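You operate a simulated robot arm through the tools that you are given. There is no shell and no other tool.

You are at the controls of a simulated two-armed robot. One attempt, no reset.

## Task
Fetch the green crate from the blue workbench top and set it on the small table top. Put the medium measuring jug on the low table top away on the work top of the stepped stand. Screw the cap back on the clear jar on the low table top. Any order will do. Set down upright: green crate, medium measuring jug.

Only the result counts: the job must be done as asked and must still hold three seconds after the hand-in. Knocking over, shifting, dropping, spilling or breaking anything else fails it. Lids that push on must go on centred and level and be pressed home; caps that screw on are set level and turned clockwise until they are tight.

## Robot
Two 7-joint arms with fingered hands on one trunk, on a base that moves. Base frame: it is fixed to the floor where the robot stands at the start and does not move with it; the origin is under the middle of the robot, x ahead of it, y to its left, z up. Lengths are in mm, angles in degrees, forces in N, time in s.
The left shoulder is at the start at [21, 208, 1323], the right one opposite. Each reaches about 1152 mm from its shoulder. Places, roughly: clear jar [1750, 4750, 750]; green crate [-1750, 2250, 750]; medium measuring jug [250, 4000, 750]; small table top [300, 1500, 800]; work top of the stepped stand [4800, 600, 800]. Payload 5 kg a hand.
Tool frame (each hand has its own): the origin (TCP) lies between the finger pads and is the grasp point; the fingertips stand 48 mm ahead of it; z points along the fingers, y is the line along which they close. The gripper opens to 160 mm; its body begins 56 mm behind the TCP. The gripper is a hand of 4 fingers: y runs from the thumb to the fingers, the wrist lies at [-26, -142, -252] in the tool frame.
Orientation is told as [roll, pitch, yaw] about the base's x, y, z axes, in that order, counted from this pose: with the fingers straight down and the wrist toward the robot, the tool's x, y and z point along [0, 1, 0], [1, 0, 0] and [0, 0, -1] of the base frame.

## Interface
- The arms move only by the tool drive_tool. It takes "left_increments", "right_increments" or both (then of equal length, played together; a hand with none holds still); each is a list of rows, each a list of 6 numbers: the shift along the tool's x, y, z in mm, then the turn, a rotation vector about the tool's x, y, z in rad. In form: [[dx, dy, dz, ax, ay, az], ...]. A call has 1 to 20 rows; each row shifts and turns the commanded pose from where the row before left it, along the tool's axes as they then stand. Each row takes 0.2 s and may step no farther than 50 mm and 8.6 degrees from the row before; otherwise, the whole call is refused. A pose out of reach is approached as far as the arm can. The call stops where the force on the tool passes 40 N (or 10 N more than at its start, if that is more) or the arm is blocked; 0.2 s more then pass. In this call time passes only in rows, and 0.2 s behind the last. It gives the time, the measured TCP pose, the force on the tool (base axes), the opening and the grip force at its end, in the units of the frame above (readings bear some noise), with the torque about the TCP (base axes, N m) and any sound that the robot's microphone picked up, and new pictures: "show" is both (left out), scene, wrist or none (wrist: the cameras of the hands that moved).
- Cameras (640 x 400 px; columns grow to the right, rows downward): "scene" is now at [100.8, 11.7, 1511.3]; the picture's right is [0.14, -0.99, 0.00], its down [-0.57, -0.08, -0.82] and it looks along [0.81, 0.11, -0.58] (base axes); focal length 268 px, centre (320, 200). "left" rides on the left gripper at [-87, -133, -189] in its tool frame; the picture's right is [-0.83, -0.26, 0.49], its down [0.51, -0.71, 0.49] and it looks along [0.22, 0.66, 0.72] (tool axes); focal length 238 px, centre (320, 200). "right" rides on the right gripper at [87, -133, -189] in its tool frame; the picture's right is [-0.83, 0.26, -0.49], its down [-0.51, -0.71, 0.49] and it looks along [-0.22, 0.66, 0.72] (tool axes); focal length 238 px, centre (320, 200). There is no depth. A picture from a camera that has moved, and an enlarged one, comes with that camera's place and axes in the base frame and with its lens.
- move_column(by): moves the trunk up (or, below 0, down) by that many mm; the arms and the scene camera ride with it, the base frame stays. It gives what a move gives, with no picture.
- steer(legs): drives the robot by 1 to 6 legs, each [ahead, left, turn to the left] in mm, mm and degrees, along the robot's own axes; the way and the turn of a leg run together, so that a leg with both is an arc; at most 1500 mm and 180 degrees a leg. The arms and the cameras ride along, it lands a little off, and it stops where it bumps. It gives what a move gives, and a new picture of the scene camera.
- curl_fingers(index, middle, ring, thumb_bend, thumb_turn, hand): sets how far each is bent, from 0 (flat) to 1 (curled in); at 0.3 the hand is open as for a grip, at 0.7 the pads meet at the TCP. One left out holds its place. A second passes; each finger stops where it meets its share of the squeeze, and holds until it gets a number again. It is the only way to open and close the hand. It gives what a move gives, with no picture; readings hold the bend of each and the force on the fingers (four entries, about 0 where the hand has none), thumb and palm. thumb_turn goes from beside the hand (0) to across from the fingers (1), as for a grip.
- aim_head(pan, tilt): turns the head with the scene camera to pan (to the left, within 86 degrees either way) and tilt (down, from -29 to 69), counted from straight ahead of the robot. It gives what a move gives, and a new picture of the scene camera.
- close_up(camera, box): a new picture of the part [left, top, right, bottom] of that camera's present view, enlarged. No time passes.
- sign_off(): hands the job in; it is judged then, once.

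Nothing tells you exact positions but the pictures and the camera data. Unless the task says otherwise, let go and move clear before handing in.

The tools are called after ">>>" by a JSON object that holds its "op" and its "data". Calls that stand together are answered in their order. drive_tool: Moves the arms, as the interface text tells. Its arguments: {"type":"object","properties":{"left_increments":{"type":"array","items":{"type":"array","items":{"type":"number"}}},"right_increments":{"type":"array","items":{"type":"array","items":{"type":"number"}}},"show":{"type":"string","enum":["both","scene","wrist","none"]}},"required":[]} The other tools are called the same way: move_column (by) moves the trunk up or down; curl_fingers (index, middle, ring, thumb_bend, thumb_turn, hand) moves the fingers one by one; steer (legs) drives the base; aim_head (pan, tilt) turns the head that bears the scene camera; close_up (camera, box) takes an enlarged picture of a part of a camera's view; sign_off () hands the job in.

At the start:

```text
t: 0.0
left_eef_pos: [742.7, 373.5, 1037.4]
left_ee_rot: [0.0, 0.0, 0.0]
left_contact_force: [0.5, -0.3, -0.7]
left_moment: [-0.02, -0.01, -0.04]
left_finger_gap: 159.7
left_grip_force: 0.1
left_shape: jaw
left_bend: [0.3, 0.3, 0.3, 0.3, 0.98]
left_finger forces: [0.1, 0.0, 0.1, 0.0, 0.0, 0.0]
right_eef_pos: [653.8, -307.8, 1094.4]
right_ee_rot: [0.0, 0.0, 0.0]
right_contact_force: [1.1, -0.3, -0.2]
right_moment: [0.0, 0.0, 0.05]
right_finger_gap: 159.5
right_grip_force: 0.1
right_shape: jaw
right_bend: [0.3, 0.3, 0.3, 0.3, 0.98]
right_finger forces: [0.0, 0.1, 0.0, 0.0, 0.1, 0.1]
trunk travel left (down, up): [-325.0, 365.0]
robot x, y, heading: [-1.0, 3.5, -0.0]
head pan, tilt (commanded): [7.8, 35.1]
```

scene: 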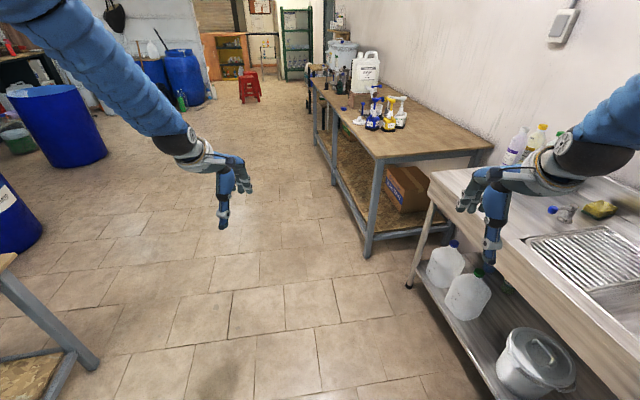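
right: 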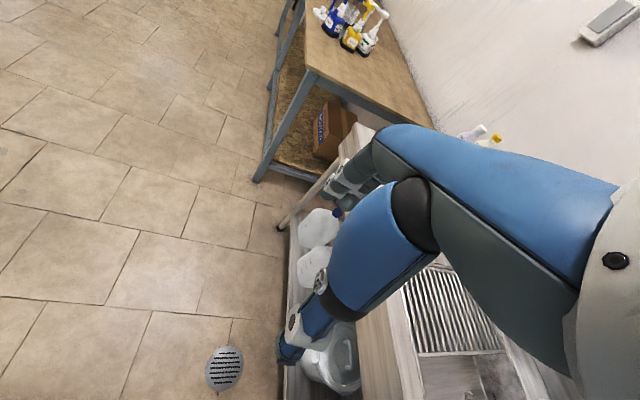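
left: 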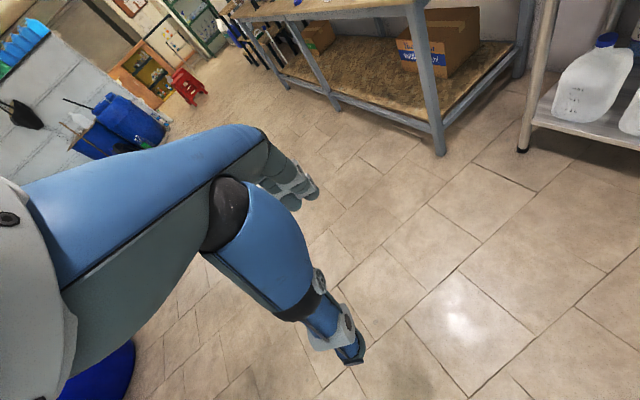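

I see a workshop: a sink counter on my right, a long bench ahead, blue barrels on the left. I'll look around with the head first to find the tables.

>>> {"op": "aim_head", "data": {"pan": 60, "tilt": 20}}

>>> {"op": "aim_head", "data": {"pan": 86, "tilt": 20}}

>>> {"op": "aim_head", "data": {"pan": 20, "tilt": 10}}

>>> {"op": "aim_head", "data": {"pan": -20, "tilt": 15}}

```text
t: 1.2
left_eef_pos: [743.1, 370.6, 1037.6]
left_ee_rot: [0.0, 0.0, 0.1]
left_contact_force: [-0.3, 0.4, -0.7]
left_moment: [-0.02, 0.0, 0.01]
left_finger_gap: 159.5
left_grip_force: 0.1
left_shape: jaw
left_bend: [0.3, 0.3, 0.3, 0.3, 0.98]
left_finger forces: [0.0, 0.0, 0.1, 0.0, 0.1, 0.0]
right_eef_pos: [654.0, -307.2, 1093.7]
right_ee_rot: [0.0, -0.1, 0.1]
right_contact_force: [-0.1, 0.3, -0.3]
right_moment: [0.04, 0.01, -0.02]
right_finger_gap: 159.3
right_grip_force: 0.1
right_shape: jaw
right_bend: [0.3, 0.3, 0.3, 0.3, 0.98]
right_finger forces: [0.0, 0.0, 0.0, 0.1, 0.0, 0.1]
trunk travel left (down, up): [-325.0, 365.0]
robot x, y, heading: [-1.0, -4.0, -0.1]
head pan, tilt (commanded): [60.0, 20.0]
camera scene: at [60.3, 80.3, 1535.4], right [0.87, -0.5, 0.0], down [-0.17, -0.3, -0.94], along [0.47, 0.81, -0.34], focal length 268 px, centre (320, 200)
```

scene: 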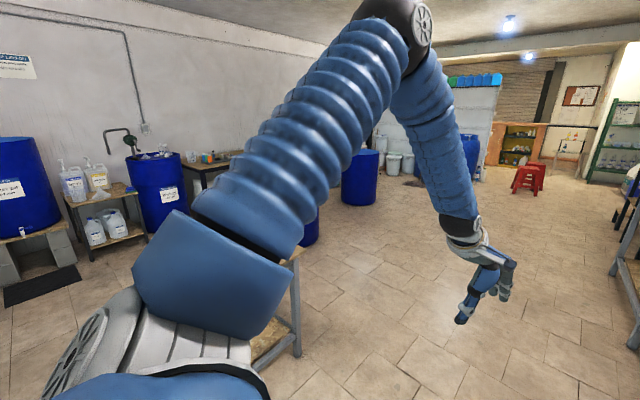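

```text
t: 2.1
left_eef_pos: [743.2, 372.3, 1038.1]
left_ee_rot: [0.0, 0.1, 0.0]
left_contact_force: [0.4, -0.1, -0.5]
left_moment: [0.01, -0.01, 0.04]
left_finger_gap: 159.2
left_grip_force: 0.1
left_shape: jaw
left_bend: [0.3, 0.3, 0.3, 0.3, 0.98]
left_finger forces: [0.0, 0.1, 0.0, 0.1, 0.0, 0.1]
right_eef_pos: [654.3, -305.4, 1094.3]
right_ee_rot: [0.0, 0.0, 0.0]
right_contact_force: [-0.6, -0.2, -0.1]
right_moment: [-0.01, 0.05, -0.01]
right_finger_gap: 159.7
right_grip_force: 0.1
right_shape: jaw
right_bend: [0.3, 0.3, 0.3, 0.3, 0.98]
right_finger forces: [0.0, 0.0, 0.0, 0.0, 0.0, 0.0]
trunk travel left (down, up): [-325.0, 365.0]
robot x, y, heading: [-0.3, -2.1, -0.0]
head pan, tilt (commanded): [85.9, 20.0]
camera scene: at [20.3, 92.5, 1535.4], right [1.0, -0.07, 0.0], down [-0.02, -0.34, -0.94], along [0.07, 0.94, -0.34], focal length 268 px, centre (320, 200)
```

scene: 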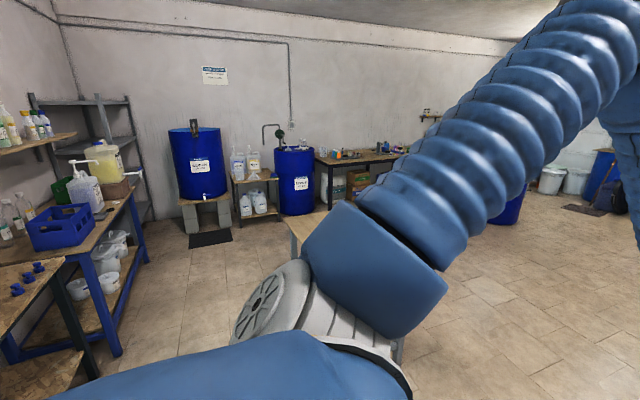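

```text
t: 3.5
left_eef_pos: [741.8, 371.2, 1038.0]
left_ee_rot: [-0.1, 0.0, 0.1]
left_contact_force: [0.1, -1.1, -0.2]
left_moment: [0.02, 0.0, 0.03]
left_finger_gap: 159.7
left_grip_force: 0.0
left_shape: jaw
left_bend: [0.3, 0.3, 0.3, 0.3, 0.98]
left_finger forces: [0.1, 0.0, 0.0, 0.0, 0.1, 0.0]
right_eef_pos: [654.3, -305.9, 1095.3]
right_ee_rot: [0.0, -0.1, 0.0]
right_contact_force: [-0.2, -0.2, -0.4]
right_moment: [-0.01, 0.01, -0.03]
right_finger_gap: 159.7
right_grip_force: 0.0
right_shape: jaw
right_bend: [0.3, 0.3, 0.3, 0.3, 0.98]
right_finger forces: [0.0, 0.0, 0.0, 0.0, 0.0, 0.0]
trunk travel left (down, up): [-325.0, 365.0]
robot x, y, heading: [-0.3, -0.6, 0.0]
head pan, tilt (commanded): [20.0, 10.0]
camera scene: at [101.0, 31.5, 1551.7], right [0.34, -0.94, 0.0], down [-0.16, -0.06, -0.98], along [0.93, 0.34, -0.17], focal length 268 px, centre (320, 200)
```

scene: 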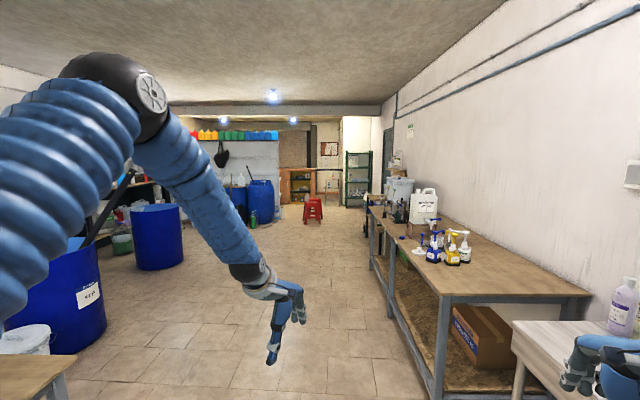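

```text
t: 4.5
left_eef_pos: [742.3, 369.7, 1036.8]
left_ee_rot: [0.0, 0.0, 0.0]
left_contact_force: [0.3, -0.2, 0.0]
left_moment: [0.02, -0.02, -0.02]
left_finger_gap: 159.6
left_grip_force: 0.1
left_shape: jaw
left_bend: [0.3, 0.3, 0.3, 0.3, 0.98]
left_finger forces: [0.1, 0.0, 0.1, 0.0, 0.0, 0.0]
right_eef_pos: [654.4, -305.7, 1094.9]
right_ee_rot: [0.0, 0.0, 0.0]
right_contact_force: [0.0, 1.1, 0.7]
right_moment: [-0.02, 0.0, 0.0]
right_finger_gap: 159.5
right_grip_force: 0.1
right_shape: jaw
right_bend: [0.3, 0.3, 0.3, 0.3, 0.98]
right_finger forces: [0.0, 0.0, 0.0, 0.1, 0.0, 0.0]
trunk travel left (down, up): [-325.0, 365.0]
robot x, y, heading: [-0.9, -0.3, 0.1]
head pan, tilt (commanded): [-20.0, 15.0]
camera scene: at [101.4, -32.2, 1543.5], right [-0.34, -0.94, 0.0], down [-0.24, 0.09, -0.97], along [0.91, -0.33, -0.26], focal length 268 px, centre (320, 200)
```

scene: 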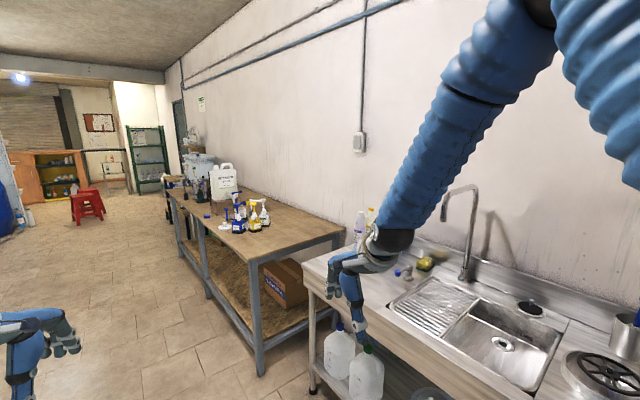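

The left arm hides most of the view to the left. I'll turn the base left to look directly at the small table, the bench and the low tables.

>>> {"op": "steer", "data": {"legs": [[0, 0, 70]]}}

>>> {"op": "aim_head", "data": {"pan": 0, "tilt": 25}}

>>> {"op": "aim_head", "data": {"pan": 40, "tilt": 20}}

>>> {"op": "aim_head", "data": {"pan": -40, "tilt": 15}}

```text
t: 8.0
left_eef_pos: [-83.7, 827.0, 1038.2]
left_ee_rot: [0.1, 0.0, 69.2]
left_contact_force: [-0.6, 0.3, -0.1]
left_moment: [0.02, 0.0, 0.01]
left_finger_gap: 159.7
left_grip_force: 0.2
left_shape: jaw
left_bend: [0.3, 0.3, 0.3, 0.3, 0.98]
left_finger forces: [0.0, 0.0, 0.0, 0.0, 0.1, 0.0]
right_eef_pos: [519.2, 502.7, 1095.2]
right_ee_rot: [0.0, -0.1, 69.2]
right_contact_force: [0.2, 0.5, 1.9]
right_moment: [0.0, -0.04, 0.0]
right_finger_gap: 159.6
right_grip_force: 0.1
right_shape: jaw
right_bend: [0.3, 0.3, 0.3, 0.3, 0.98]
right_finger forces: [0.0, 0.0, 0.0, 0.0, 0.0, 0.1]
trunk travel left (down, up): [-325.0, 365.0]
robot x, y, heading: [2.5, -3.3, 69.5]
head pan, tilt (commanded): [-20.0, 15.0]
camera scene: at [67.3, 80.5, 1543.5], right [0.76, -0.65, 0.0], down [-0.17, -0.2, -0.97], along [0.63, 0.73, -0.26], focal length 268 px, centre (320, 200)
```

scene: 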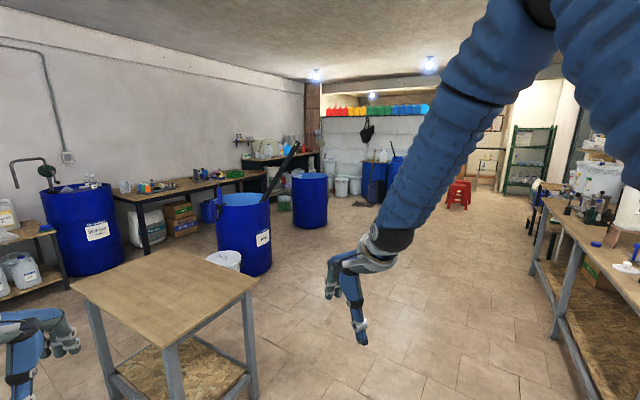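

```text
t: 8.8
left_eef_pos: [-84.3, 825.5, 1038.7]
left_ee_rot: [0.1, 0.0, 69.1]
left_contact_force: [-0.4, -0.5, 0.7]
left_moment: [-0.04, 0.02, -0.01]
left_finger_gap: 159.6
left_grip_force: 0.1
left_shape: jaw
left_bend: [0.3, 0.3, 0.3, 0.3, 0.98]
left_finger forces: [0.1, 0.0, 0.1, 0.0, 0.1, 0.1]
right_eef_pos: [518.8, 503.4, 1094.9]
right_ee_rot: [0.0, 0.0, 69.2]
right_contact_force: [-0.1, -0.1, -0.1]
right_moment: [-0.02, -0.03, -0.03]
right_finger_gap: 159.9
right_grip_force: 0.0
right_shape: jaw
right_bend: [0.3, 0.3, 0.3, 0.3, 0.98]
right_finger forces: [0.0, 0.0, 0.0, 0.0, 0.0, 0.1]
trunk travel left (down, up): [-325.0, 365.0]
robot x, y, heading: [1.1, -4.5, 69.1]
head pan, tilt (commanded): [0.0, 25.0]
camera scene: at [39.5, 95.7, 1527.3], right [0.93, -0.36, 0.0], down [-0.15, -0.4, -0.91], along [0.32, 0.85, -0.42], focal length 268 px, centre (320, 200)
```

scene: 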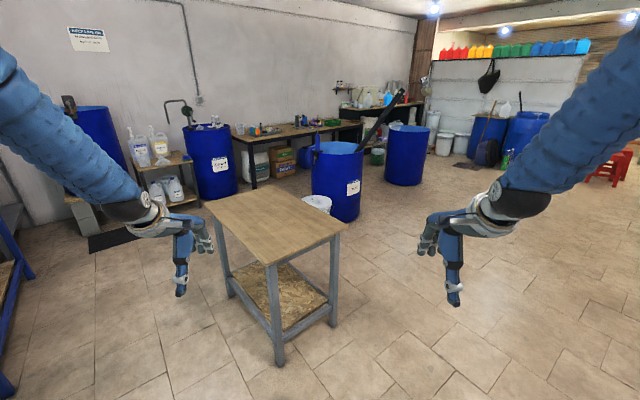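

```text
t: 9.9
left_eef_pos: [-83.9, 824.9, 1037.2]
left_ee_rot: [-0.2, -0.1, 69.3]
left_contact_force: [-0.6, 0.2, 0.1]
left_moment: [0.03, -0.01, -0.03]
left_finger_gap: 159.8
left_grip_force: 0.0
left_shape: jaw
left_bend: [0.3, 0.3, 0.3, 0.3, 0.98]
left_finger forces: [0.0, 0.0, 0.1, 0.1, 0.1, 0.0]
right_eef_pos: [518.1, 501.8, 1095.0]
right_ee_rot: [0.1, 0.1, 69.3]
right_contact_force: [0.1, 0.5, 0.0]
right_moment: [0.01, 0.03, 0.02]
right_finger_gap: 159.9
right_grip_force: 0.1
right_shape: jaw
right_bend: [0.3, 0.3, 0.3, 0.3, 0.98]
right_finger forces: [0.1, 0.1, 0.0, 0.0, 0.1, 0.1]
trunk travel left (down, up): [-325.0, 365.0]
robot x, y, heading: [-4.3, 0.8, 69.1]
head pan, tilt (commanded): [40.0, 20.0]
camera scene: at [-23.9, 97.6, 1535.4], right [0.94, 0.33, 0.0], down [0.11, -0.32, -0.94], along [-0.31, 0.89, -0.34], focal length 268 px, centre (320, 200)
```

scene: 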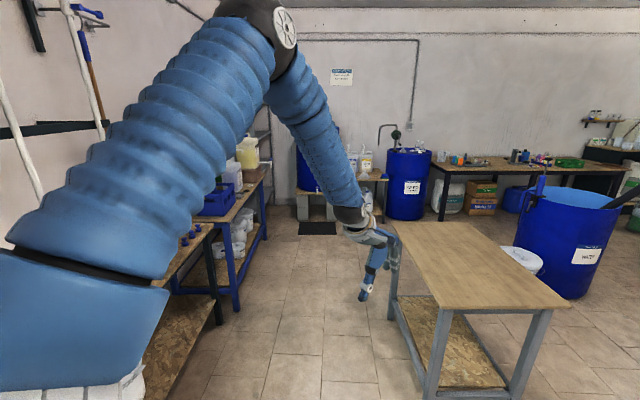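

```text
t: 11.4
left_eef_pos: [-83.2, 826.6, 1037.6]
left_ee_rot: [0.0, 0.0, 69.2]
left_contact_force: [0.5, 0.1, -0.3]
left_moment: [-0.03, 0.03, 0.01]
left_finger_gap: 159.6
left_grip_force: 0.1
left_shape: jaw
left_bend: [0.3, 0.3, 0.3, 0.3, 0.98]
left_finger forces: [0.1, 0.0, 0.1, 0.0, 0.0, 0.1]
right_eef_pos: [518.3, 502.6, 1095.9]
right_ee_rot: [0.0, 0.0, 69.2]
right_contact_force: [-0.5, 0.0, 0.2]
right_moment: [0.0, -0.01, -0.02]
right_finger_gap: 159.7
right_grip_force: 0.0
right_shape: jaw
right_bend: [0.3, 0.3, 0.3, 0.3, 0.98]
right_finger forces: [0.0, 0.0, 0.0, 0.0, 0.0, 0.0]
trunk travel left (down, up): [-325.0, 365.0]
robot x, y, heading: [-0.8, -1.7, 69.3]
head pan, tilt (commanded): [-40.0, 15.0]
camera scene: at [88.2, 55.3, 1543.5], right [0.49, -0.87, 0.0], down [-0.23, -0.13, -0.97], along [0.84, 0.47, -0.26], focal length 268 px, centre (320, 200)
```

scene: 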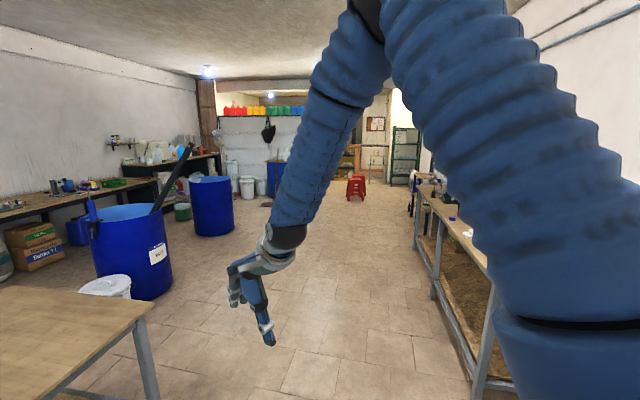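

The small table, about 840×440 mm, stands near (280,1510) and is turned about 19°. The low table is on the far wall, and the blue bench is to the left with its edge along the line (-1230,1470)–(-1590,2670). I'll tuck the arms in a little before driving.

>>> {"op": "drive_tool", "data": {"left_increments": [[0, -45, -15, 0, 0, 0], [0, -45, -15, 0, 0, 0], [0, -45, -15, 0, 0, 0], [0, -45, -15, 0, 0, 0]], "right_increments": [[0, -45, 0, 0, 0, 0], [0, -45, 0, 0, 0, 0], [0, -45, 0, 0, 0, 0], [0, 0, 0, 0, 0, 0]], "show": "none"}}

>>> {"op": "steer", "data": {"legs": [[0, 0, 50], [800, 0, 0]]}}

>>> {"op": "aim_head", "data": {"pan": 30, "tilt": 25}}

```text
t: 12.4
left_eef_pos: [-147.5, 658.3, 1101.1]
left_ee_rot: [0.0, 0.0, 69.2]
left_contact_force: [0.9, -0.3, -0.4]
left_moment: [-0.02, 0.02, 0.05]
left_finger_gap: 159.8
left_grip_force: 0.0
left_shape: jaw
left_bend: [0.3, 0.3, 0.3, 0.3, 0.98]
left_finger forces: [0.0, 0.1, 0.0, 0.0, 0.0, 0.0]
right_eef_pos: [471.7, 375.0, 1093.1]
right_ee_rot: [0.1, 0.0, 69.1]
right_contact_force: [-0.3, -0.3, -0.3]
right_moment: [0.09, -0.04, 0.0]
right_finger_gap: 159.9
right_grip_force: 0.1
right_shape: jaw
right_bend: [0.3, 0.3, 0.3, 0.3, 0.98]
right_finger forces: [0.0, 0.0, 0.1, 0.1, 0.0, 0.0]
trunk travel left (down, up): [-325.0, 365.0]
robot x, y, heading: [-2.7, -1.1, 69.6]
head pan, tilt (commanded): [-40.0, 15.0]
```

```text
t: 18.9
left_eef_pos: [-972.8, 1019.7, 1099.0]
left_ee_rot: [0.0, 0.0, 118.1]
left_contact_force: [0.1, 0.5, -0.7]
left_moment: [-0.04, -0.02, 0.01]
left_finger_gap: 160.0
left_grip_force: 0.0
left_shape: jaw
left_bend: [0.3, 0.3, 0.3, 0.3, 0.98]
left_finger forces: [0.0, 0.0, 0.1, 0.0, 0.1, 0.0]
right_eef_pos: [-351.4, 1300.9, 1094.1]
right_ee_rot: [0.0, 0.1, 118.1]
right_contact_force: [0.3, 0.9, 0.6]
right_moment: [-0.06, 0.01, 0.05]
right_finger_gap: 159.8
right_grip_force: 0.1
right_shape: jaw
right_bend: [0.3, 0.3, 0.3, 0.3, 0.98]
right_finger forces: [0.1, 0.0, 0.0, 0.0, 0.1, 0.1]
trunk travel left (down, up): [-325.0, 365.0]
robot x, y, heading: [-376.5, 696.0, 118.5]
head pan, tilt (commanded): [-40.0, 15.0]
camera scene: at [-361.4, 798.4, 1543.5], right [0.98, -0.21, 0.0], down [-0.05, -0.25, -0.97], along [0.2, 0.95, -0.26], focal length 268 px, centre (320, 200)
```

scene: 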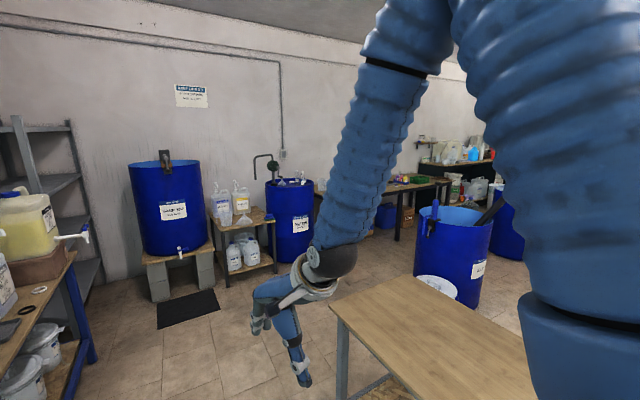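

```text
t: 20.3
left_eef_pos: [-971.5, 1017.7, 1098.8]
left_ee_rot: [-0.1, 0.0, 118.2]
left_contact_force: [-0.6, 0.2, 0.9]
left_moment: [0.0, 0.0, 0.02]
left_finger_gap: 159.9
left_grip_force: 0.1
left_shape: jaw
left_bend: [0.3, 0.3, 0.3, 0.3, 0.98]
left_finger forces: [0.0, 0.0, 0.1, 0.1, 0.0, 0.0]
right_eef_pos: [-350.5, 1300.5, 1094.5]
right_ee_rot: [0.0, -0.1, 118.0]
right_contact_force: [0.3, -0.3, -0.2]
right_moment: [-0.02, -0.01, 0.03]
right_finger_gap: 159.6
right_grip_force: 0.2
right_shape: jaw
right_bend: [0.3, 0.3, 0.3, 0.3, 0.98]
right_finger forces: [0.0, 0.0, 0.0, 0.0, 0.0, 0.0]
trunk travel left (down, up): [-325.0, 365.0]
robot x, y, heading: [-379.2, 699.0, 118.1]
head pan, tilt (commanded): [30.0, 25.0]
camera scene: at [-458.6, 755.2, 1527.3], right [0.53, 0.85, 0.0], down [0.36, -0.22, -0.91], along [-0.77, 0.48, -0.42], focal length 268 px, centre (320, 200)
```

scene: 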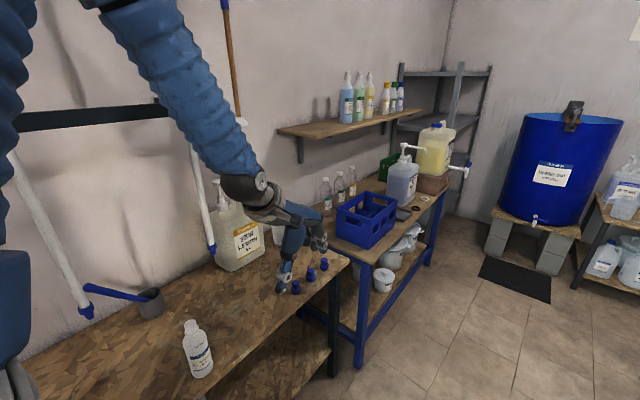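

The green crate sits behind the containers at the back of the blue bench. I'll zoom in.

>>> {"op": "close_up", "data": {"camera": "scene", "box": [280, 100, 500, 240]}}

```text
2.86 times, centred on (390, 170) of scene
camera zoom: at [-458.6, 755.2, 1527.3], right [0.53, 0.85, 0.0], down [0.36, -0.22, -0.91], along [-0.77, 0.48, -0.42], focal length 764 px, centre (120, 286)
```

zoom: 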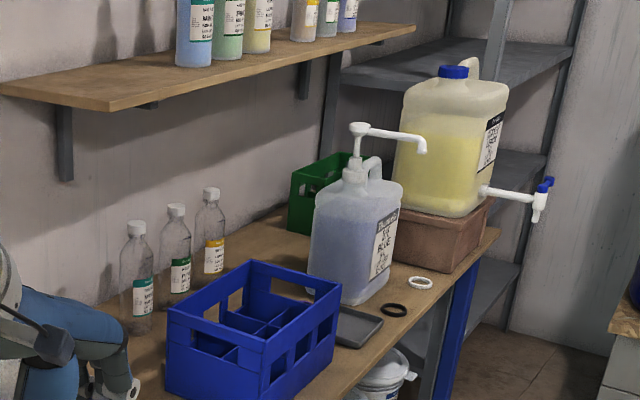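

The green crate is against the wall behind the blue pump canister, left of the yellow canister and around (-1900,2300). I'll drive to open floor in front of the bench and look from there.

>>> {"op": "steer", "data": {"legs": [[0, 0, -18], [1300, 0, 0], [500, 0, 0]]}}

>>> {"op": "aim_head", "data": {"pan": 80, "tilt": 20}}

```text
t: 30.4
left_eef_pos: [-1127.7, 2968.0, 1098.6]
left_ee_rot: [0.1, 0.1, 99.3]
left_contact_force: [-0.1, 0.3, -0.1]
left_moment: [-0.01, -0.01, 0.01]
left_finger_gap: 160.0
left_grip_force: 0.1
left_shape: jaw
left_bend: [0.3, 0.3, 0.3, 0.3, 0.98]
left_finger forces: [0.1, 0.0, 0.1, 0.0, 0.1, 0.0]
right_eef_pos: [-449.0, 3033.4, 1094.1]
right_ee_rot: [0.0, 0.0, 99.2]
right_contact_force: [0.8, 0.8, -0.5]
right_moment: [-0.05, 0.02, 0.0]
right_finger_gap: 159.7
right_grip_force: 0.1
right_shape: jaw
right_bend: [0.3, 0.3, 0.3, 0.3, 0.98]
right_finger forces: [0.0, 0.0, 0.0, 0.0, 0.0, 0.0]
trunk travel left (down, up): [-325.0, 365.0]
robot x, y, heading: [-666.0, 2471.9, 99.4]
head pan, tilt (commanded): [30.0, 25.0]
camera scene: at [-726.1, 2553.0, 1527.3], right [0.77, 0.63, 0.0], down [0.27, -0.33, -0.91], along [-0.57, 0.7, -0.42], focal length 268 px, centre (320, 200)
```

scene: 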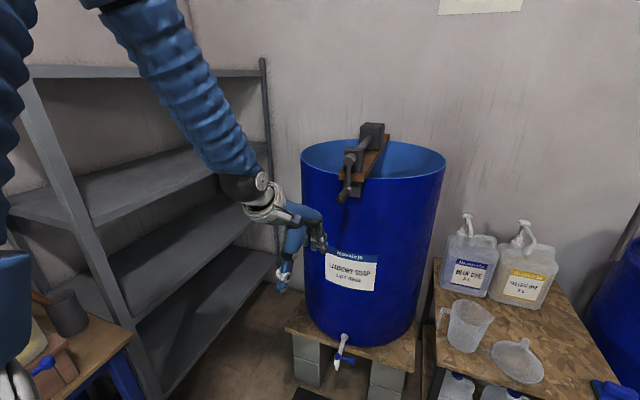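

```text
t: 31.6
left_eef_pos: [-1127.1, 2965.6, 1098.9]
left_ee_rot: [0.0, 0.0, 99.3]
left_contact_force: [-0.3, 0.5, -0.4]
left_moment: [0.0, -0.02, -0.01]
left_finger_gap: 160.0
left_grip_force: 0.1
left_shape: jaw
left_bend: [0.3, 0.3, 0.3, 0.3, 0.98]
left_finger forces: [0.1, 0.1, 0.0, 0.0, 0.0, 0.1]
right_eef_pos: [-447.7, 3033.6, 1093.7]
right_ee_rot: [0.0, 0.0, 99.3]
right_contact_force: [-0.5, -0.4, -0.3]
right_moment: [0.0, -0.01, 0.0]
right_finger_gap: 159.5
right_grip_force: 0.1
right_shape: jaw
right_bend: [0.3, 0.3, 0.3, 0.3, 0.98]
right_finger forces: [0.0, 0.1, 0.1, 0.0, 0.1, 0.1]
trunk travel left (down, up): [-325.0, 365.0]
robot x, y, heading: [-666.9, 2470.2, 99.2]
head pan, tilt (commanded): [80.0, 20.0]
camera scene: at [-760.7, 2482.0, 1535.4], right [0.01, 1.0, 0.0], down [0.34, 0.0, -0.94], along [-0.94, 0.01, -0.34], focal length 268 px, centre (320, 200)
```

scene: 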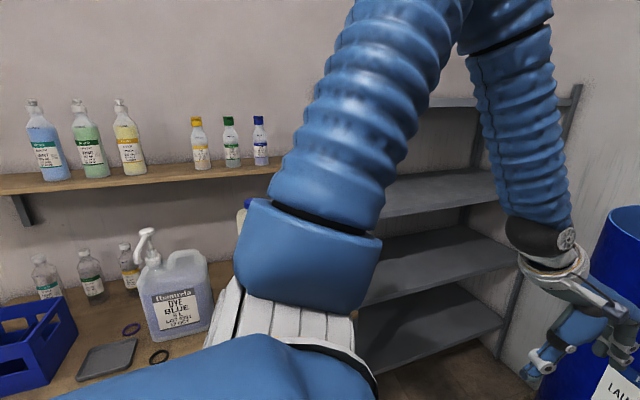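

Now I'll turn to face the blue bench.

>>> {"op": "steer", "data": {"legs": [[0, 0, 98]]}}

>>> {"op": "aim_head", "data": {"pan": 0, "tilt": 25}}

```text
t: 36.1
left_eef_pos: [-1093.0, 1945.4, 1100.3]
left_ee_rot: [0.0, 0.0, -162.3]
left_contact_force: [-0.2, -0.6, 0.8]
left_moment: [0.03, 0.03, -0.03]
left_finger_gap: 160.0
left_grip_force: 0.1
left_shape: jaw
left_bend: [0.3, 0.3, 0.3, 0.3, 0.98]
left_finger forces: [0.0, 0.0, 0.1, 0.1, 0.0, 0.0]
right_eef_pos: [-1256.7, 2606.8, 1094.8]
right_ee_rot: [0.0, 0.0, -162.3]
right_contact_force: [-0.1, 0.4, -0.2]
right_moment: [-0.03, -0.04, 0.0]
right_finger_gap: 159.9
right_grip_force: 0.1
right_shape: jaw
right_bend: [0.3, 0.3, 0.3, 0.3, 0.98]
right_finger forces: [0.1, 0.0, 0.0, 0.0, 0.0, 0.0]
trunk travel left (down, up): [-325.0, 365.0]
robot x, y, heading: [-670.8, 2467.6, -162.4]
head pan, tilt (commanded): [80.0, 20.0]
camera scene: at [-663.3, 2374.8, 1535.4], right [-0.99, -0.13, 0.0], down [-0.05, 0.34, -0.94], along [0.13, -0.93, -0.34], focal length 268 px, centre (320, 200)
```

scene: 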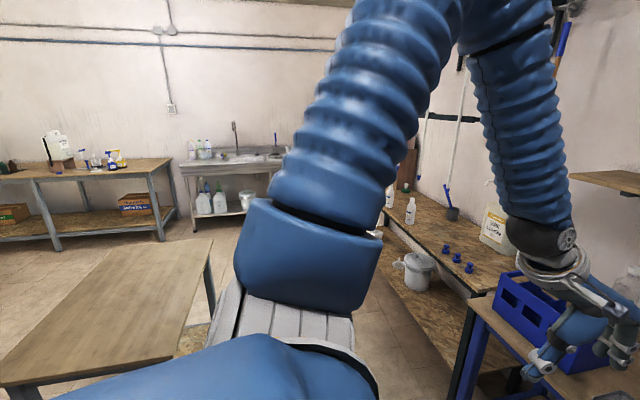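

```text
t: 37.6
left_eef_pos: [-1092.7, 1945.5, 1099.5]
left_ee_rot: [0.0, 0.1, -162.3]
left_contact_force: [-0.6, 0.2, -0.1]
left_moment: [-0.02, 0.02, 0.04]
left_finger_gap: 159.9
left_grip_force: 0.0
left_shape: jaw
left_bend: [0.3, 0.3, 0.3, 0.3, 0.98]
left_finger forces: [0.0, 0.1, 0.1, 0.0, 0.0, 0.0]
right_eef_pos: [-1256.0, 2606.4, 1094.2]
right_ee_rot: [0.0, 0.1, -162.3]
right_contact_force: [0.1, 0.0, -0.1]
right_moment: [-0.06, 0.03, 0.0]
right_finger_gap: 159.9
right_grip_force: 0.0
right_shape: jaw
right_bend: [0.3, 0.3, 0.3, 0.3, 0.98]
right_finger forces: [0.0, 0.0, 0.0, 0.0, 0.0, 0.0]
trunk travel left (down, up): [-325.0, 365.0]
robot x, y, heading: [-670.0, 2471.0, -162.2]
head pan, tilt (commanded): [0.0, 25.0]
camera scene: at [-763.6, 2439.2, 1527.3], right [-0.3, 0.95, 0.0], down [0.4, 0.13, -0.91], along [-0.86, -0.28, -0.42], focal length 268 px, centre (320, 200)
```

scene: 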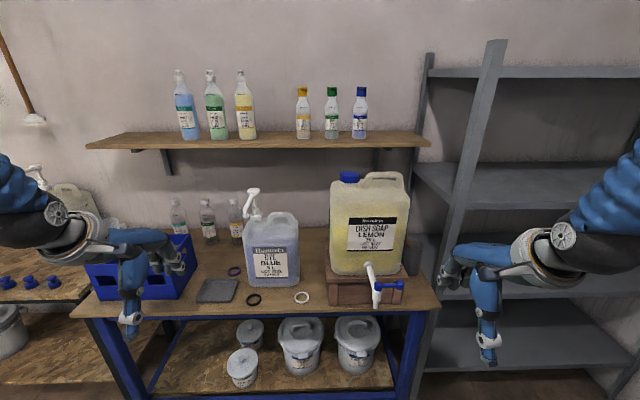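

The crate is hidden behind the canisters from here. I'll raise the trunk to see over them.

>>> {"op": "move_column", "data": {"by": 300}}

>>> {"op": "aim_head", "data": {"pan": 0, "tilt": 38}}

```text
t: 40.6
left_eef_pos: [-1091.3, 1944.2, 1400.0]
left_ee_rot: [0.0, 0.0, -162.3]
left_contact_force: [0.4, 0.7, -0.1]
left_moment: [-0.02, 0.03, 0.0]
left_finger_gap: 159.9
left_grip_force: 0.1
left_shape: jaw
left_bend: [0.3, 0.3, 0.3, 0.3, 0.98]
left_finger forces: [0.1, 0.0, 0.0, 0.0, 0.0, 0.0]
right_eef_pos: [-1257.5, 2606.4, 1394.2]
right_ee_rot: [0.0, 0.0, -162.3]
right_contact_force: [0.7, -0.3, -0.4]
right_moment: [0.04, 0.0, -0.02]
right_finger_gap: 159.9
right_grip_force: 0.1
right_shape: jaw
right_bend: [0.3, 0.3, 0.3, 0.3, 0.98]
right_finger forces: [0.0, 0.0, 0.1, 0.0, 0.0, 0.1]
trunk travel left (down, up): [-625.0, 65.0]
robot x, y, heading: [-667.4, 2475.9, -162.1]
head pan, tilt (commanded): [0.0, 25.0]
```

```text
t: 41.4
left_eef_pos: [-1091.0, 1944.6, 1399.5]
left_ee_rot: [0.0, 0.1, -162.4]
left_contact_force: [-0.1, -0.4, 0.6]
left_moment: [-0.01, 0.01, 0.02]
left_finger_gap: 160.1
left_grip_force: 0.1
left_shape: jaw
left_bend: [0.3, 0.3, 0.3, 0.3, 0.98]
left_finger forces: [0.1, 0.0, 0.1, 0.0, 0.1, 0.0]
right_eef_pos: [-1257.6, 2607.2, 1393.6]
right_ee_rot: [0.1, 0.0, -162.3]
right_contact_force: [-0.1, 0.0, 0.8]
right_moment: [0.01, -0.02, 0.01]
right_finger_gap: 160.1
right_grip_force: 0.2
right_shape: jaw
right_bend: [0.3, 0.3, 0.3, 0.3, 0.98]
right_finger forces: [0.1, 0.1, 0.0, 0.0, 0.1, 0.1]
trunk travel left (down, up): [-625.0, 65.0]
robot x, y, heading: [-665.2, 2468.3, -162.2]
head pan, tilt (commanded): [0.0, 38.0]
camera scene: at [-758.2, 2441.0, 1807.0], right [-0.3, 0.95, 0.0], down [0.59, 0.19, -0.79], along [-0.75, -0.24, -0.62], focal length 268 px, centre (320, 200)
```

scene: 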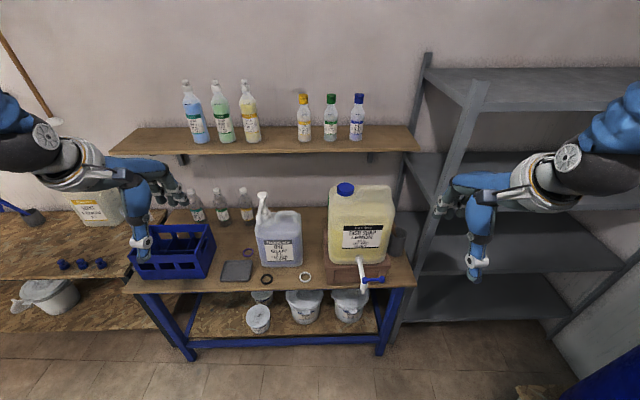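

>>> {"op": "close_up", "data": {"camera": "scene", "box": [120, 120, 440, 320]}}

>>> {"op": "close_up", "data": {"camera": "scene", "box": [270, 150, 430, 250]}}

```text
2.00 times, centred on (280, 220) of scene
camera zoom: at [-758.2, 2441.0, 1807.0], right [-0.3, 0.95, 0.0], down [0.59, 0.19, -0.79], along [-0.75, -0.24, -0.62], focal length 535 px, centre (400, 160)
```

zoom: 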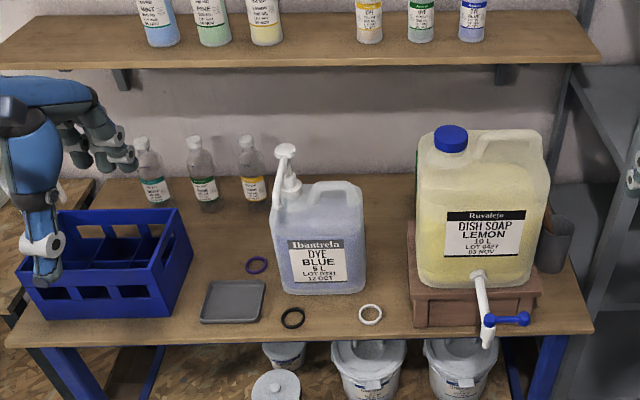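

```text
4.00 times, centred on (350, 200) of scene
camera zoom: at [-758.2, 2441.0, 1807.0], right [-0.3, 0.95, 0.0], down [0.59, 0.19, -0.79], along [-0.75, -0.24, -0.62], focal length 1070 px, centre (200, 200)
```

zoom: 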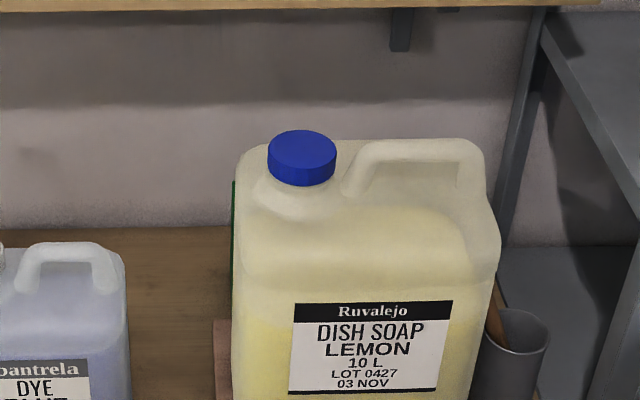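

The green crate is behind the yellow canister, against the wall and under the shelf (underside about z 1280). I need a view from the left side, so I'll shift along the bench and look toward that gap.

>>> {"op": "steer", "data": {"legs": [[60, 450, 0]]}}

>>> {"op": "aim_head", "data": {"pan": -30, "tilt": 32}}

>>> {"op": "close_up", "data": {"camera": "scene", "box": [200, 100, 440, 250]}}

```text
t: 44.1
left_eef_pos: [-1014.5, 1501.7, 1399.5]
left_ee_rot: [0.1, 0.0, -162.5]
left_contact_force: [0.2, -0.1, 0.7]
left_moment: [-0.06, -0.02, 0.03]
left_finger_gap: 159.8
left_grip_force: 0.1
left_shape: jaw
left_bend: [0.3, 0.3, 0.3, 0.3, 0.98]
left_finger forces: [0.1, 0.0, 0.0, 0.1, 0.1, 0.1]
right_eef_pos: [-1177.8, 2163.8, 1393.7]
right_ee_rot: [0.1, 0.1, -162.6]
right_contact_force: [-1.4, -0.3, -0.1]
right_moment: [-0.05, 0.01, 0.02]
right_finger_gap: 160.2
right_grip_force: 0.0
right_shape: jaw
right_bend: [0.3, 0.3, 0.3, 0.3, 0.98]
right_finger forces: [0.0, 0.0, 0.1, 0.1, 0.0, 0.0]
trunk travel left (down, up): [-625.0, 65.0]
robot x, y, heading: [-593.3, 2023.2, -162.6]
head pan, tilt (commanded): [0.0, 38.0]
camera scene: at [-680.3, 1996.3, 1807.0], right [-0.3, 0.95, 0.0], down [0.59, 0.18, -0.79], along [-0.75, -0.24, -0.62], focal length 268 px, centre (320, 200)
```

scene: 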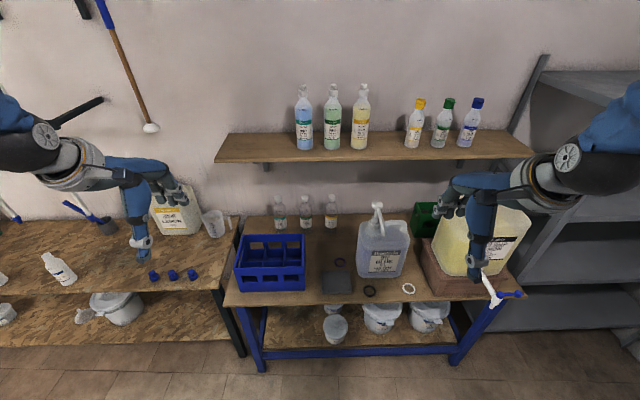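

```text
t: 45.1
left_eef_pos: [-1014.9, 1501.0, 1399.8]
left_ee_rot: [0.0, 0.0, -162.4]
left_contact_force: [0.6, 0.4, -0.6]
left_moment: [-0.02, -0.01, -0.03]
left_finger_gap: 159.7
left_grip_force: 0.1
left_shape: jaw
left_bend: [0.3, 0.3, 0.3, 0.3, 0.98]
left_finger forces: [0.0, 0.0, 0.0, 0.0, 0.1, 0.0]
right_eef_pos: [-1178.1, 2162.9, 1394.7]
right_ee_rot: [0.0, 0.0, -162.5]
right_contact_force: [0.5, -0.5, 0.4]
right_moment: [-0.03, 0.0, -0.01]
right_finger_gap: 160.1
right_grip_force: 0.2
right_shape: jaw
right_bend: [0.3, 0.3, 0.3, 0.3, 0.98]
right_finger forces: [0.0, 0.1, 0.0, 0.0, 0.0, 0.0]
trunk travel left (down, up): [-625.0, 65.0]
robot x, y, heading: [-591.6, 2025.8, -162.4]
head pan, tilt (commanded): [-30.0, 32.0]
camera scene: at [-685.3, 2040.4, 1816.2], right [0.22, 0.98, 0.0], down [0.52, -0.11, -0.85], along [-0.83, 0.18, -0.53], focal length 268 px, centre (320, 200)
```

scene: 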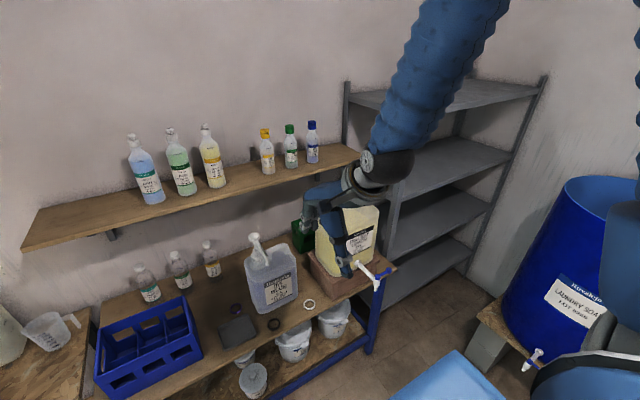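

```text
2.67 times, centred on (320, 175) of scene
camera zoom: at [-685.3, 2040.4, 1816.2], right [0.22, 0.98, 0.0], down [0.52, -0.11, -0.85], along [-0.83, 0.18, -0.53], focal length 714 px, centre (320, 267)
```

zoom: 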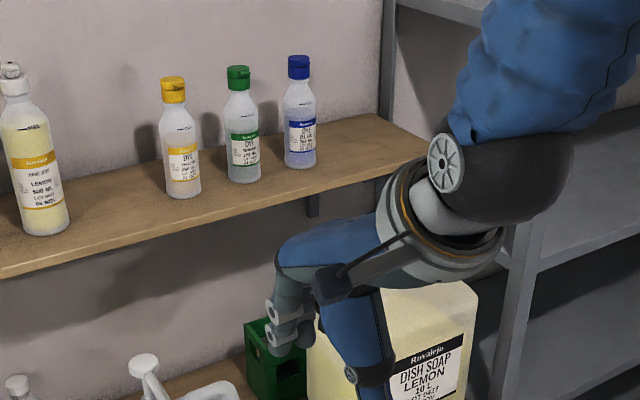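

>>> {"op": "aim_head", "data": {"pan": -10, "tilt": 38}}

>>> {"op": "close_up", "data": {"camera": "scene", "box": [290, 150, 450, 250]}}

```text
t: 45.9
left_eef_pos: [-1015.5, 1500.1, 1400.1]
left_ee_rot: [0.0, 0.0, -162.5]
left_contact_force: [-0.3, 0.1, 0.4]
left_moment: [0.0, -0.03, 0.01]
left_finger_gap: 159.8
left_grip_force: 0.0
left_shape: jaw
left_bend: [0.3, 0.3, 0.3, 0.3, 0.98]
left_finger forces: [0.1, 0.0, 0.0, 0.0, 0.0, 0.0]
right_eef_pos: [-1179.1, 2161.8, 1393.4]
right_ee_rot: [0.0, 0.0, -162.5]
right_contact_force: [0.3, -0.9, 0.5]
right_moment: [0.02, 0.02, 0.0]
right_finger_gap: 159.9
right_grip_force: 0.1
right_shape: jaw
right_bend: [0.3, 0.3, 0.3, 0.3, 0.98]
right_finger forces: [0.1, 0.0, 0.1, 0.1, 0.1, 0.0]
trunk travel left (down, up): [-625.0, 65.0]
robot x, y, heading: [-592.1, 2028.2, -162.4]
head pan, tilt (commanded): [-10.0, 38.0]
camera scene: at [-683.4, 2009.8, 1807.0], right [-0.13, 0.99, 0.0], down [0.61, 0.08, -0.79], along [-0.78, -0.1, -0.62], focal length 268 px, centre (320, 200)
```

scene: 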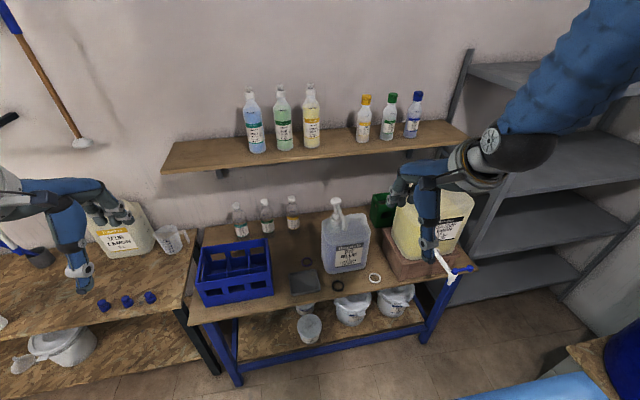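

```text
4.00 times, centred on (370, 200) of scene
camera zoom: at [-683.4, 2009.8, 1807.0], right [-0.13, 0.99, 0.0], down [0.61, 0.08, -0.79], along [-0.78, -0.1, -0.62], focal length 1070 px, centre (120, 200)
```

zoom: 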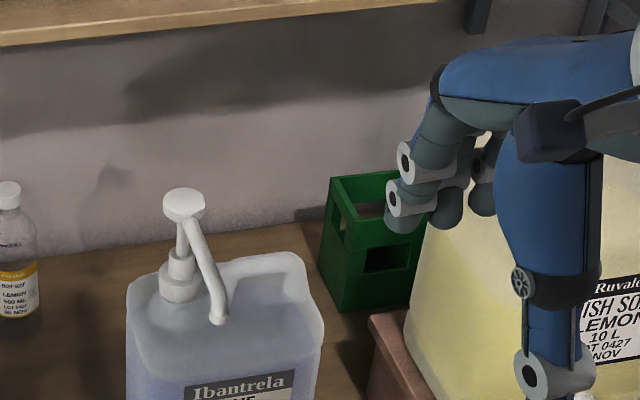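

>>> {"op": "close_up", "data": {"camera": "scene", "box": [360, 185, 408, 215]}}

>>> {"op": "close_up", "data": {"camera": "scene", "box": [180, 225, 300, 300]}}

```text
13.33 times, centred on (384, 200) of scene
camera zoom: at [-683.4, 2009.8, 1807.0], right [-0.13, 0.99, 0.0], down [0.61, 0.08, -0.79], along [-0.78, -0.1, -0.62], focal length 3568 px, centre (-533, 200)
```

zoom: 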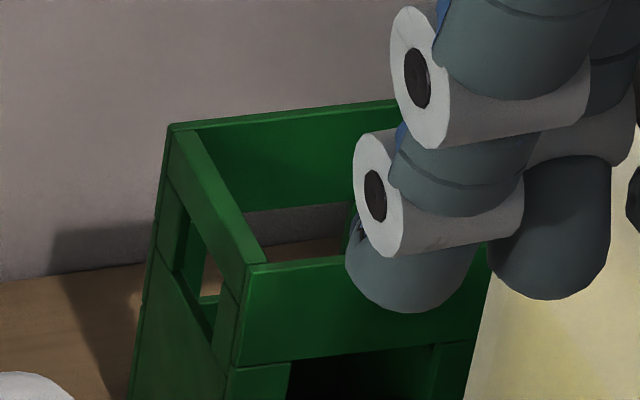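

```text
5.33 times, centred on (240, 262) of scene
camera zoom: at [-683.4, 2009.8, 1807.0], right [-0.13, 0.99, 0.0], down [0.61, 0.08, -0.79], along [-0.78, -0.1, -0.62], focal length 1427 px, centre (747, -133)
```

zoom: 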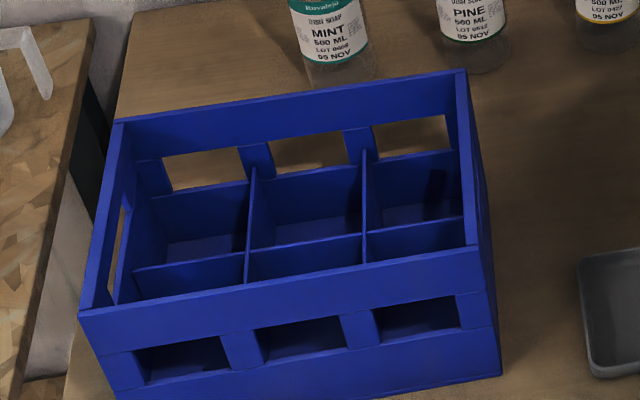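

>>> {"op": "close_up", "data": {"camera": "scene", "box": [360, 200, 408, 230]}}

```text
13.33 times, centred on (384, 215) of scene
camera zoom: at [-683.4, 2009.8, 1807.0], right [-0.13, 0.99, 0.0], down [0.61, 0.08, -0.79], along [-0.78, -0.1, -0.62], focal length 3568 px, centre (-533, 0)
```

zoom: 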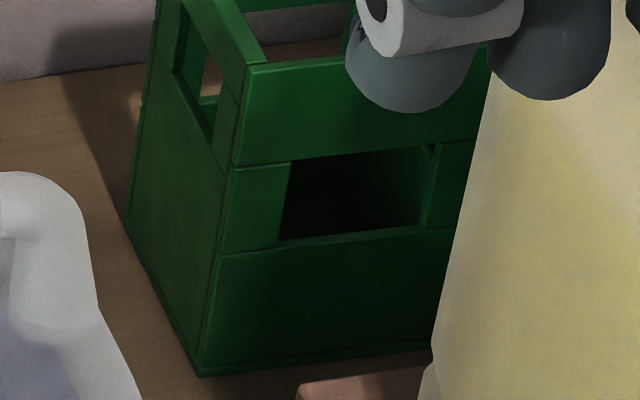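

The green crate is only about 100 mm deep, its left face is near (-1810,2170) to (-1904,2143), and it is about 168 mm tall with open-window rails. I'll move the right hand out of the view to see its full width.

>>> {"op": "drive_tool", "data": {"right_increments": [[-45, -15, 0, 0, 0, 0], [-45, -15, 0, 0, 0, 0], [-45, -15, 0, 0, 0, 0], [-45, -15, 0, 0, 0, 0]], "show": "scene"}}

>>> {"op": "close_up", "data": {"camera": "scene", "box": [330, 170, 458, 250]}}

```text
t: 46.9
left_eef_pos: [-1015.1, 1502.4, 1400.1]
left_ee_rot: [0.1, 0.0, -162.5]
left_contact_force: [-0.3, 0.5, 0.3]
left_moment: [-0.14, 0.01, 0.0]
left_finger_gap: 160.0
left_grip_force: 0.1
left_shape: jaw
left_bend: [0.3, 0.3, 0.3, 0.3, 0.98]
left_finger forces: [0.0, 0.1, 0.0, 0.0, 0.0, 0.1]
right_eef_pos: [-1175.5, 2354.1, 1395.6]
right_ee_rot: [0.2, 0.2, -162.7]
right_contact_force: [0.1, 1.3, -0.3]
right_moment: [-0.2, 0.04, 0.04]
right_finger_gap: 160.0
right_grip_force: 0.0
right_shape: jaw
right_bend: [0.3, 0.3, 0.3, 0.3, 0.98]
right_finger forces: [0.1, 0.1, 0.0, 0.0, 0.0, 0.0]
trunk travel left (down, up): [-625.0, 65.0]
robot x, y, heading: [-587.4, 2026.3, -162.4]
head pan, tilt (commanded): [-10.0, 38.0]
camera scene: at [-682.9, 2012.6, 1807.0], right [-0.13, 0.99, 0.0], down [0.61, 0.08, -0.79], along [-0.78, -0.1, -0.62], focal length 268 px, centre (320, 200)
```

scene: 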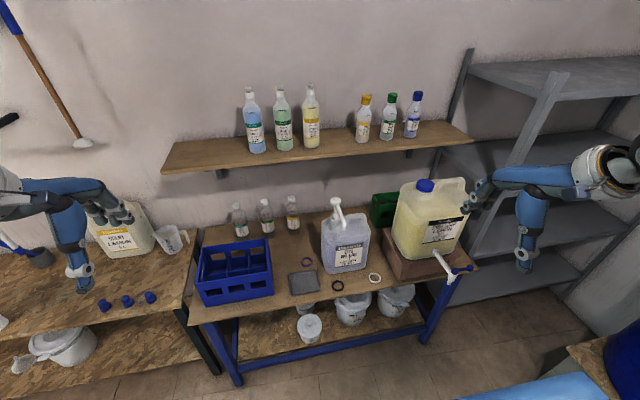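

```text
5.00 times, centred on (394, 210) of scene
camera zoom: at [-682.9, 2012.6, 1807.0], right [-0.13, 0.99, 0.0], down [0.61, 0.08, -0.79], along [-0.78, -0.1, -0.62], focal length 1338 px, centre (-50, 150)
```

zoom: 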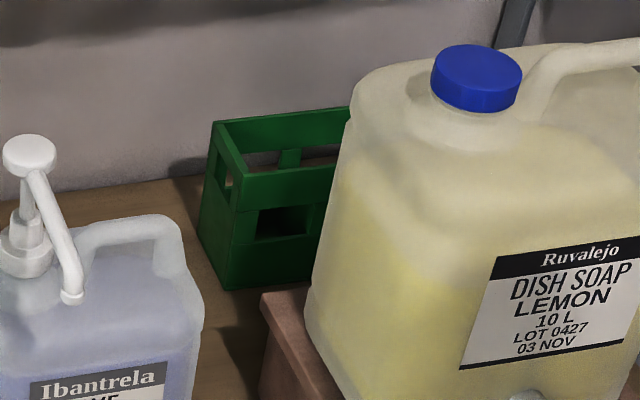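

>>> {"op": "aim_head", "data": {"pan": 0, "tilt": 69}}

```text
t: 47.9
left_eef_pos: [-1014.5, 1500.3, 1399.5]
left_ee_rot: [0.1, 0.0, -162.5]
left_contact_force: [-0.9, -0.5, 0.0]
left_moment: [0.07, 0.01, -0.04]
left_finger_gap: 159.7
left_grip_force: 0.0
left_shape: jaw
left_bend: [0.3, 0.3, 0.3, 0.3, 0.98]
left_finger forces: [0.0, 0.0, 0.0, 0.1, 0.0, 0.0]
right_eef_pos: [-1176.5, 2350.5, 1396.4]
right_ee_rot: [0.0, -0.1, -162.6]
right_contact_force: [0.0, -0.1, 0.5]
right_moment: [-0.01, 0.02, 0.0]
right_finger_gap: 160.1
right_grip_force: 0.1
right_shape: jaw
right_bend: [0.3, 0.3, 0.3, 0.3, 0.98]
right_finger forces: [0.0, 0.0, 0.0, 0.1, 0.0, 0.1]
trunk travel left (down, up): [-625.0, 65.0]
robot x, y, heading: [-592.5, 2026.6, -162.6]
head pan, tilt (commanded): [0.0, 68.8]
camera scene: at [-651.0, 2003.9, 1767.9], right [-0.3, 0.95, 0.0], down [0.89, 0.28, -0.36], along [-0.35, -0.11, -0.93], focal length 268 px, centre (320, 200)
```

scene: 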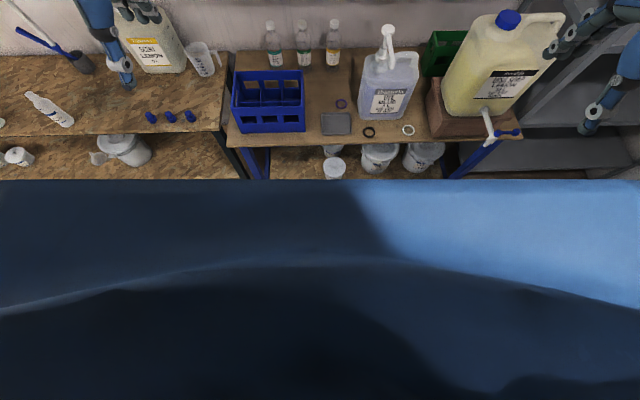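

The crate is against the wall behind the canisters, so the left hand must come in tilted from the left side to straddle its 100 mm depth. I'll tuck the right arm in and pre-tilt the left hand, fingers toward robot-right and down, in free space.

>>> {"op": "drive_tool", "data": {"left_increments": [[-33, 0, 0, 0, -0.131, 0], [-33, 0, 0, 0, -0.131, 0], [-33, 0, 0, 0, -0.131, 0], [-33, 0, 0, 0, -0.131, 0], [-33, 0, 0, 0, -0.131, 0], [-33, 0, 0, 0, -0.131, 0]], "right_increments": [[36, -25, 0, 0, 0, 0], [36, -25, 0, 0, 0, 0], [36, -25, 0, 0, 0, 0], [36, -25, 0, 0, 0, 0], [36, -25, 0, 0, 0, 0], [0, 0, 0, 0, 0, 0]], "show": "none"}}

>>> {"op": "aim_head", "data": {"pan": 0, "tilt": 30}}

```text
t: 49.2
left_eef_pos: [-1069.7, 1675.3, 1459.1]
left_ee_rot: [-45.1, 0.0, -162.6]
left_contact_force: [0.0, 0.6, 0.1]
left_moment: [-0.06, -0.01, 0.04]
left_finger_gap: 160.0
left_grip_force: 0.0
left_shape: jaw
left_bend: [0.3, 0.3, 0.3, 0.3, 0.97]
left_finger forces: [0.0, 0.0, 0.0, 0.1, 0.1, 0.0]
right_eef_pos: [-1155.1, 2253.4, 1401.1]
right_ee_rot: [0.1, 0.3, -162.5]
right_contact_force: [-0.2, 0.5, -0.4]
right_moment: [-0.04, 0.03, 0.01]
right_finger_gap: 160.3
right_grip_force: 0.0
right_shape: jaw
right_bend: [0.3, 0.3, 0.3, 0.3, 0.97]
right_finger forces: [0.0, 0.0, 0.0, 0.1, 0.0, 0.0]
right hand out of reach, approached as far as the arm can: row 2, 3, 4, 5
trunk travel left (down, up): [-625.0, 65.0]
robot x, y, heading: [-594.6, 2025.9, -162.5]
head pan, tilt (commanded): [0.0, 68.8]
```

```text
t: 50.3
left_eef_pos: [-1069.6, 1674.8, 1460.3]
left_ee_rot: [-45.0, 0.0, -162.4]
left_contact_force: [-0.7, -0.3, 0.2]
left_moment: [-0.01, -0.01, -0.03]
left_finger_gap: 160.0
left_grip_force: 0.1
left_shape: jaw
left_bend: [0.3, 0.3, 0.3, 0.3, 0.97]
left_finger forces: [0.1, 0.0, 0.1, 0.0, 0.0, 0.1]
right_eef_pos: [-1156.9, 2252.8, 1400.9]
right_ee_rot: [0.1, 0.2, -162.4]
right_contact_force: [0.3, -0.2, -0.3]
right_moment: [0.01, -0.01, 0.02]
right_finger_gap: 159.9
right_grip_force: 0.1
right_shape: jaw
right_bend: [0.3, 0.3, 0.3, 0.3, 0.97]
right_finger forces: [0.0, 0.0, 0.1, 0.1, 0.1, 0.0]
trunk travel left (down, up): [-625.0, 65.0]
robot x, y, heading: [-589.0, 2020.6, -162.4]
head pan, tilt (commanded): [0.0, 30.0]
camera scene: at [-684.2, 1993.6, 1819.2], right [-0.3, 0.95, 0.0], down [0.48, 0.15, -0.87], along [-0.83, -0.26, -0.5], focal length 268 px, centre (320, 200)
```

scene: 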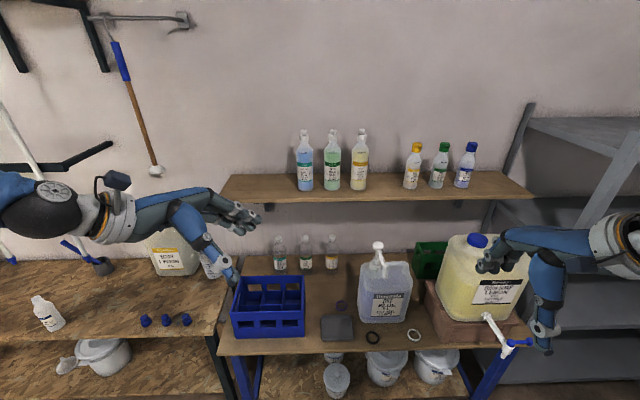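

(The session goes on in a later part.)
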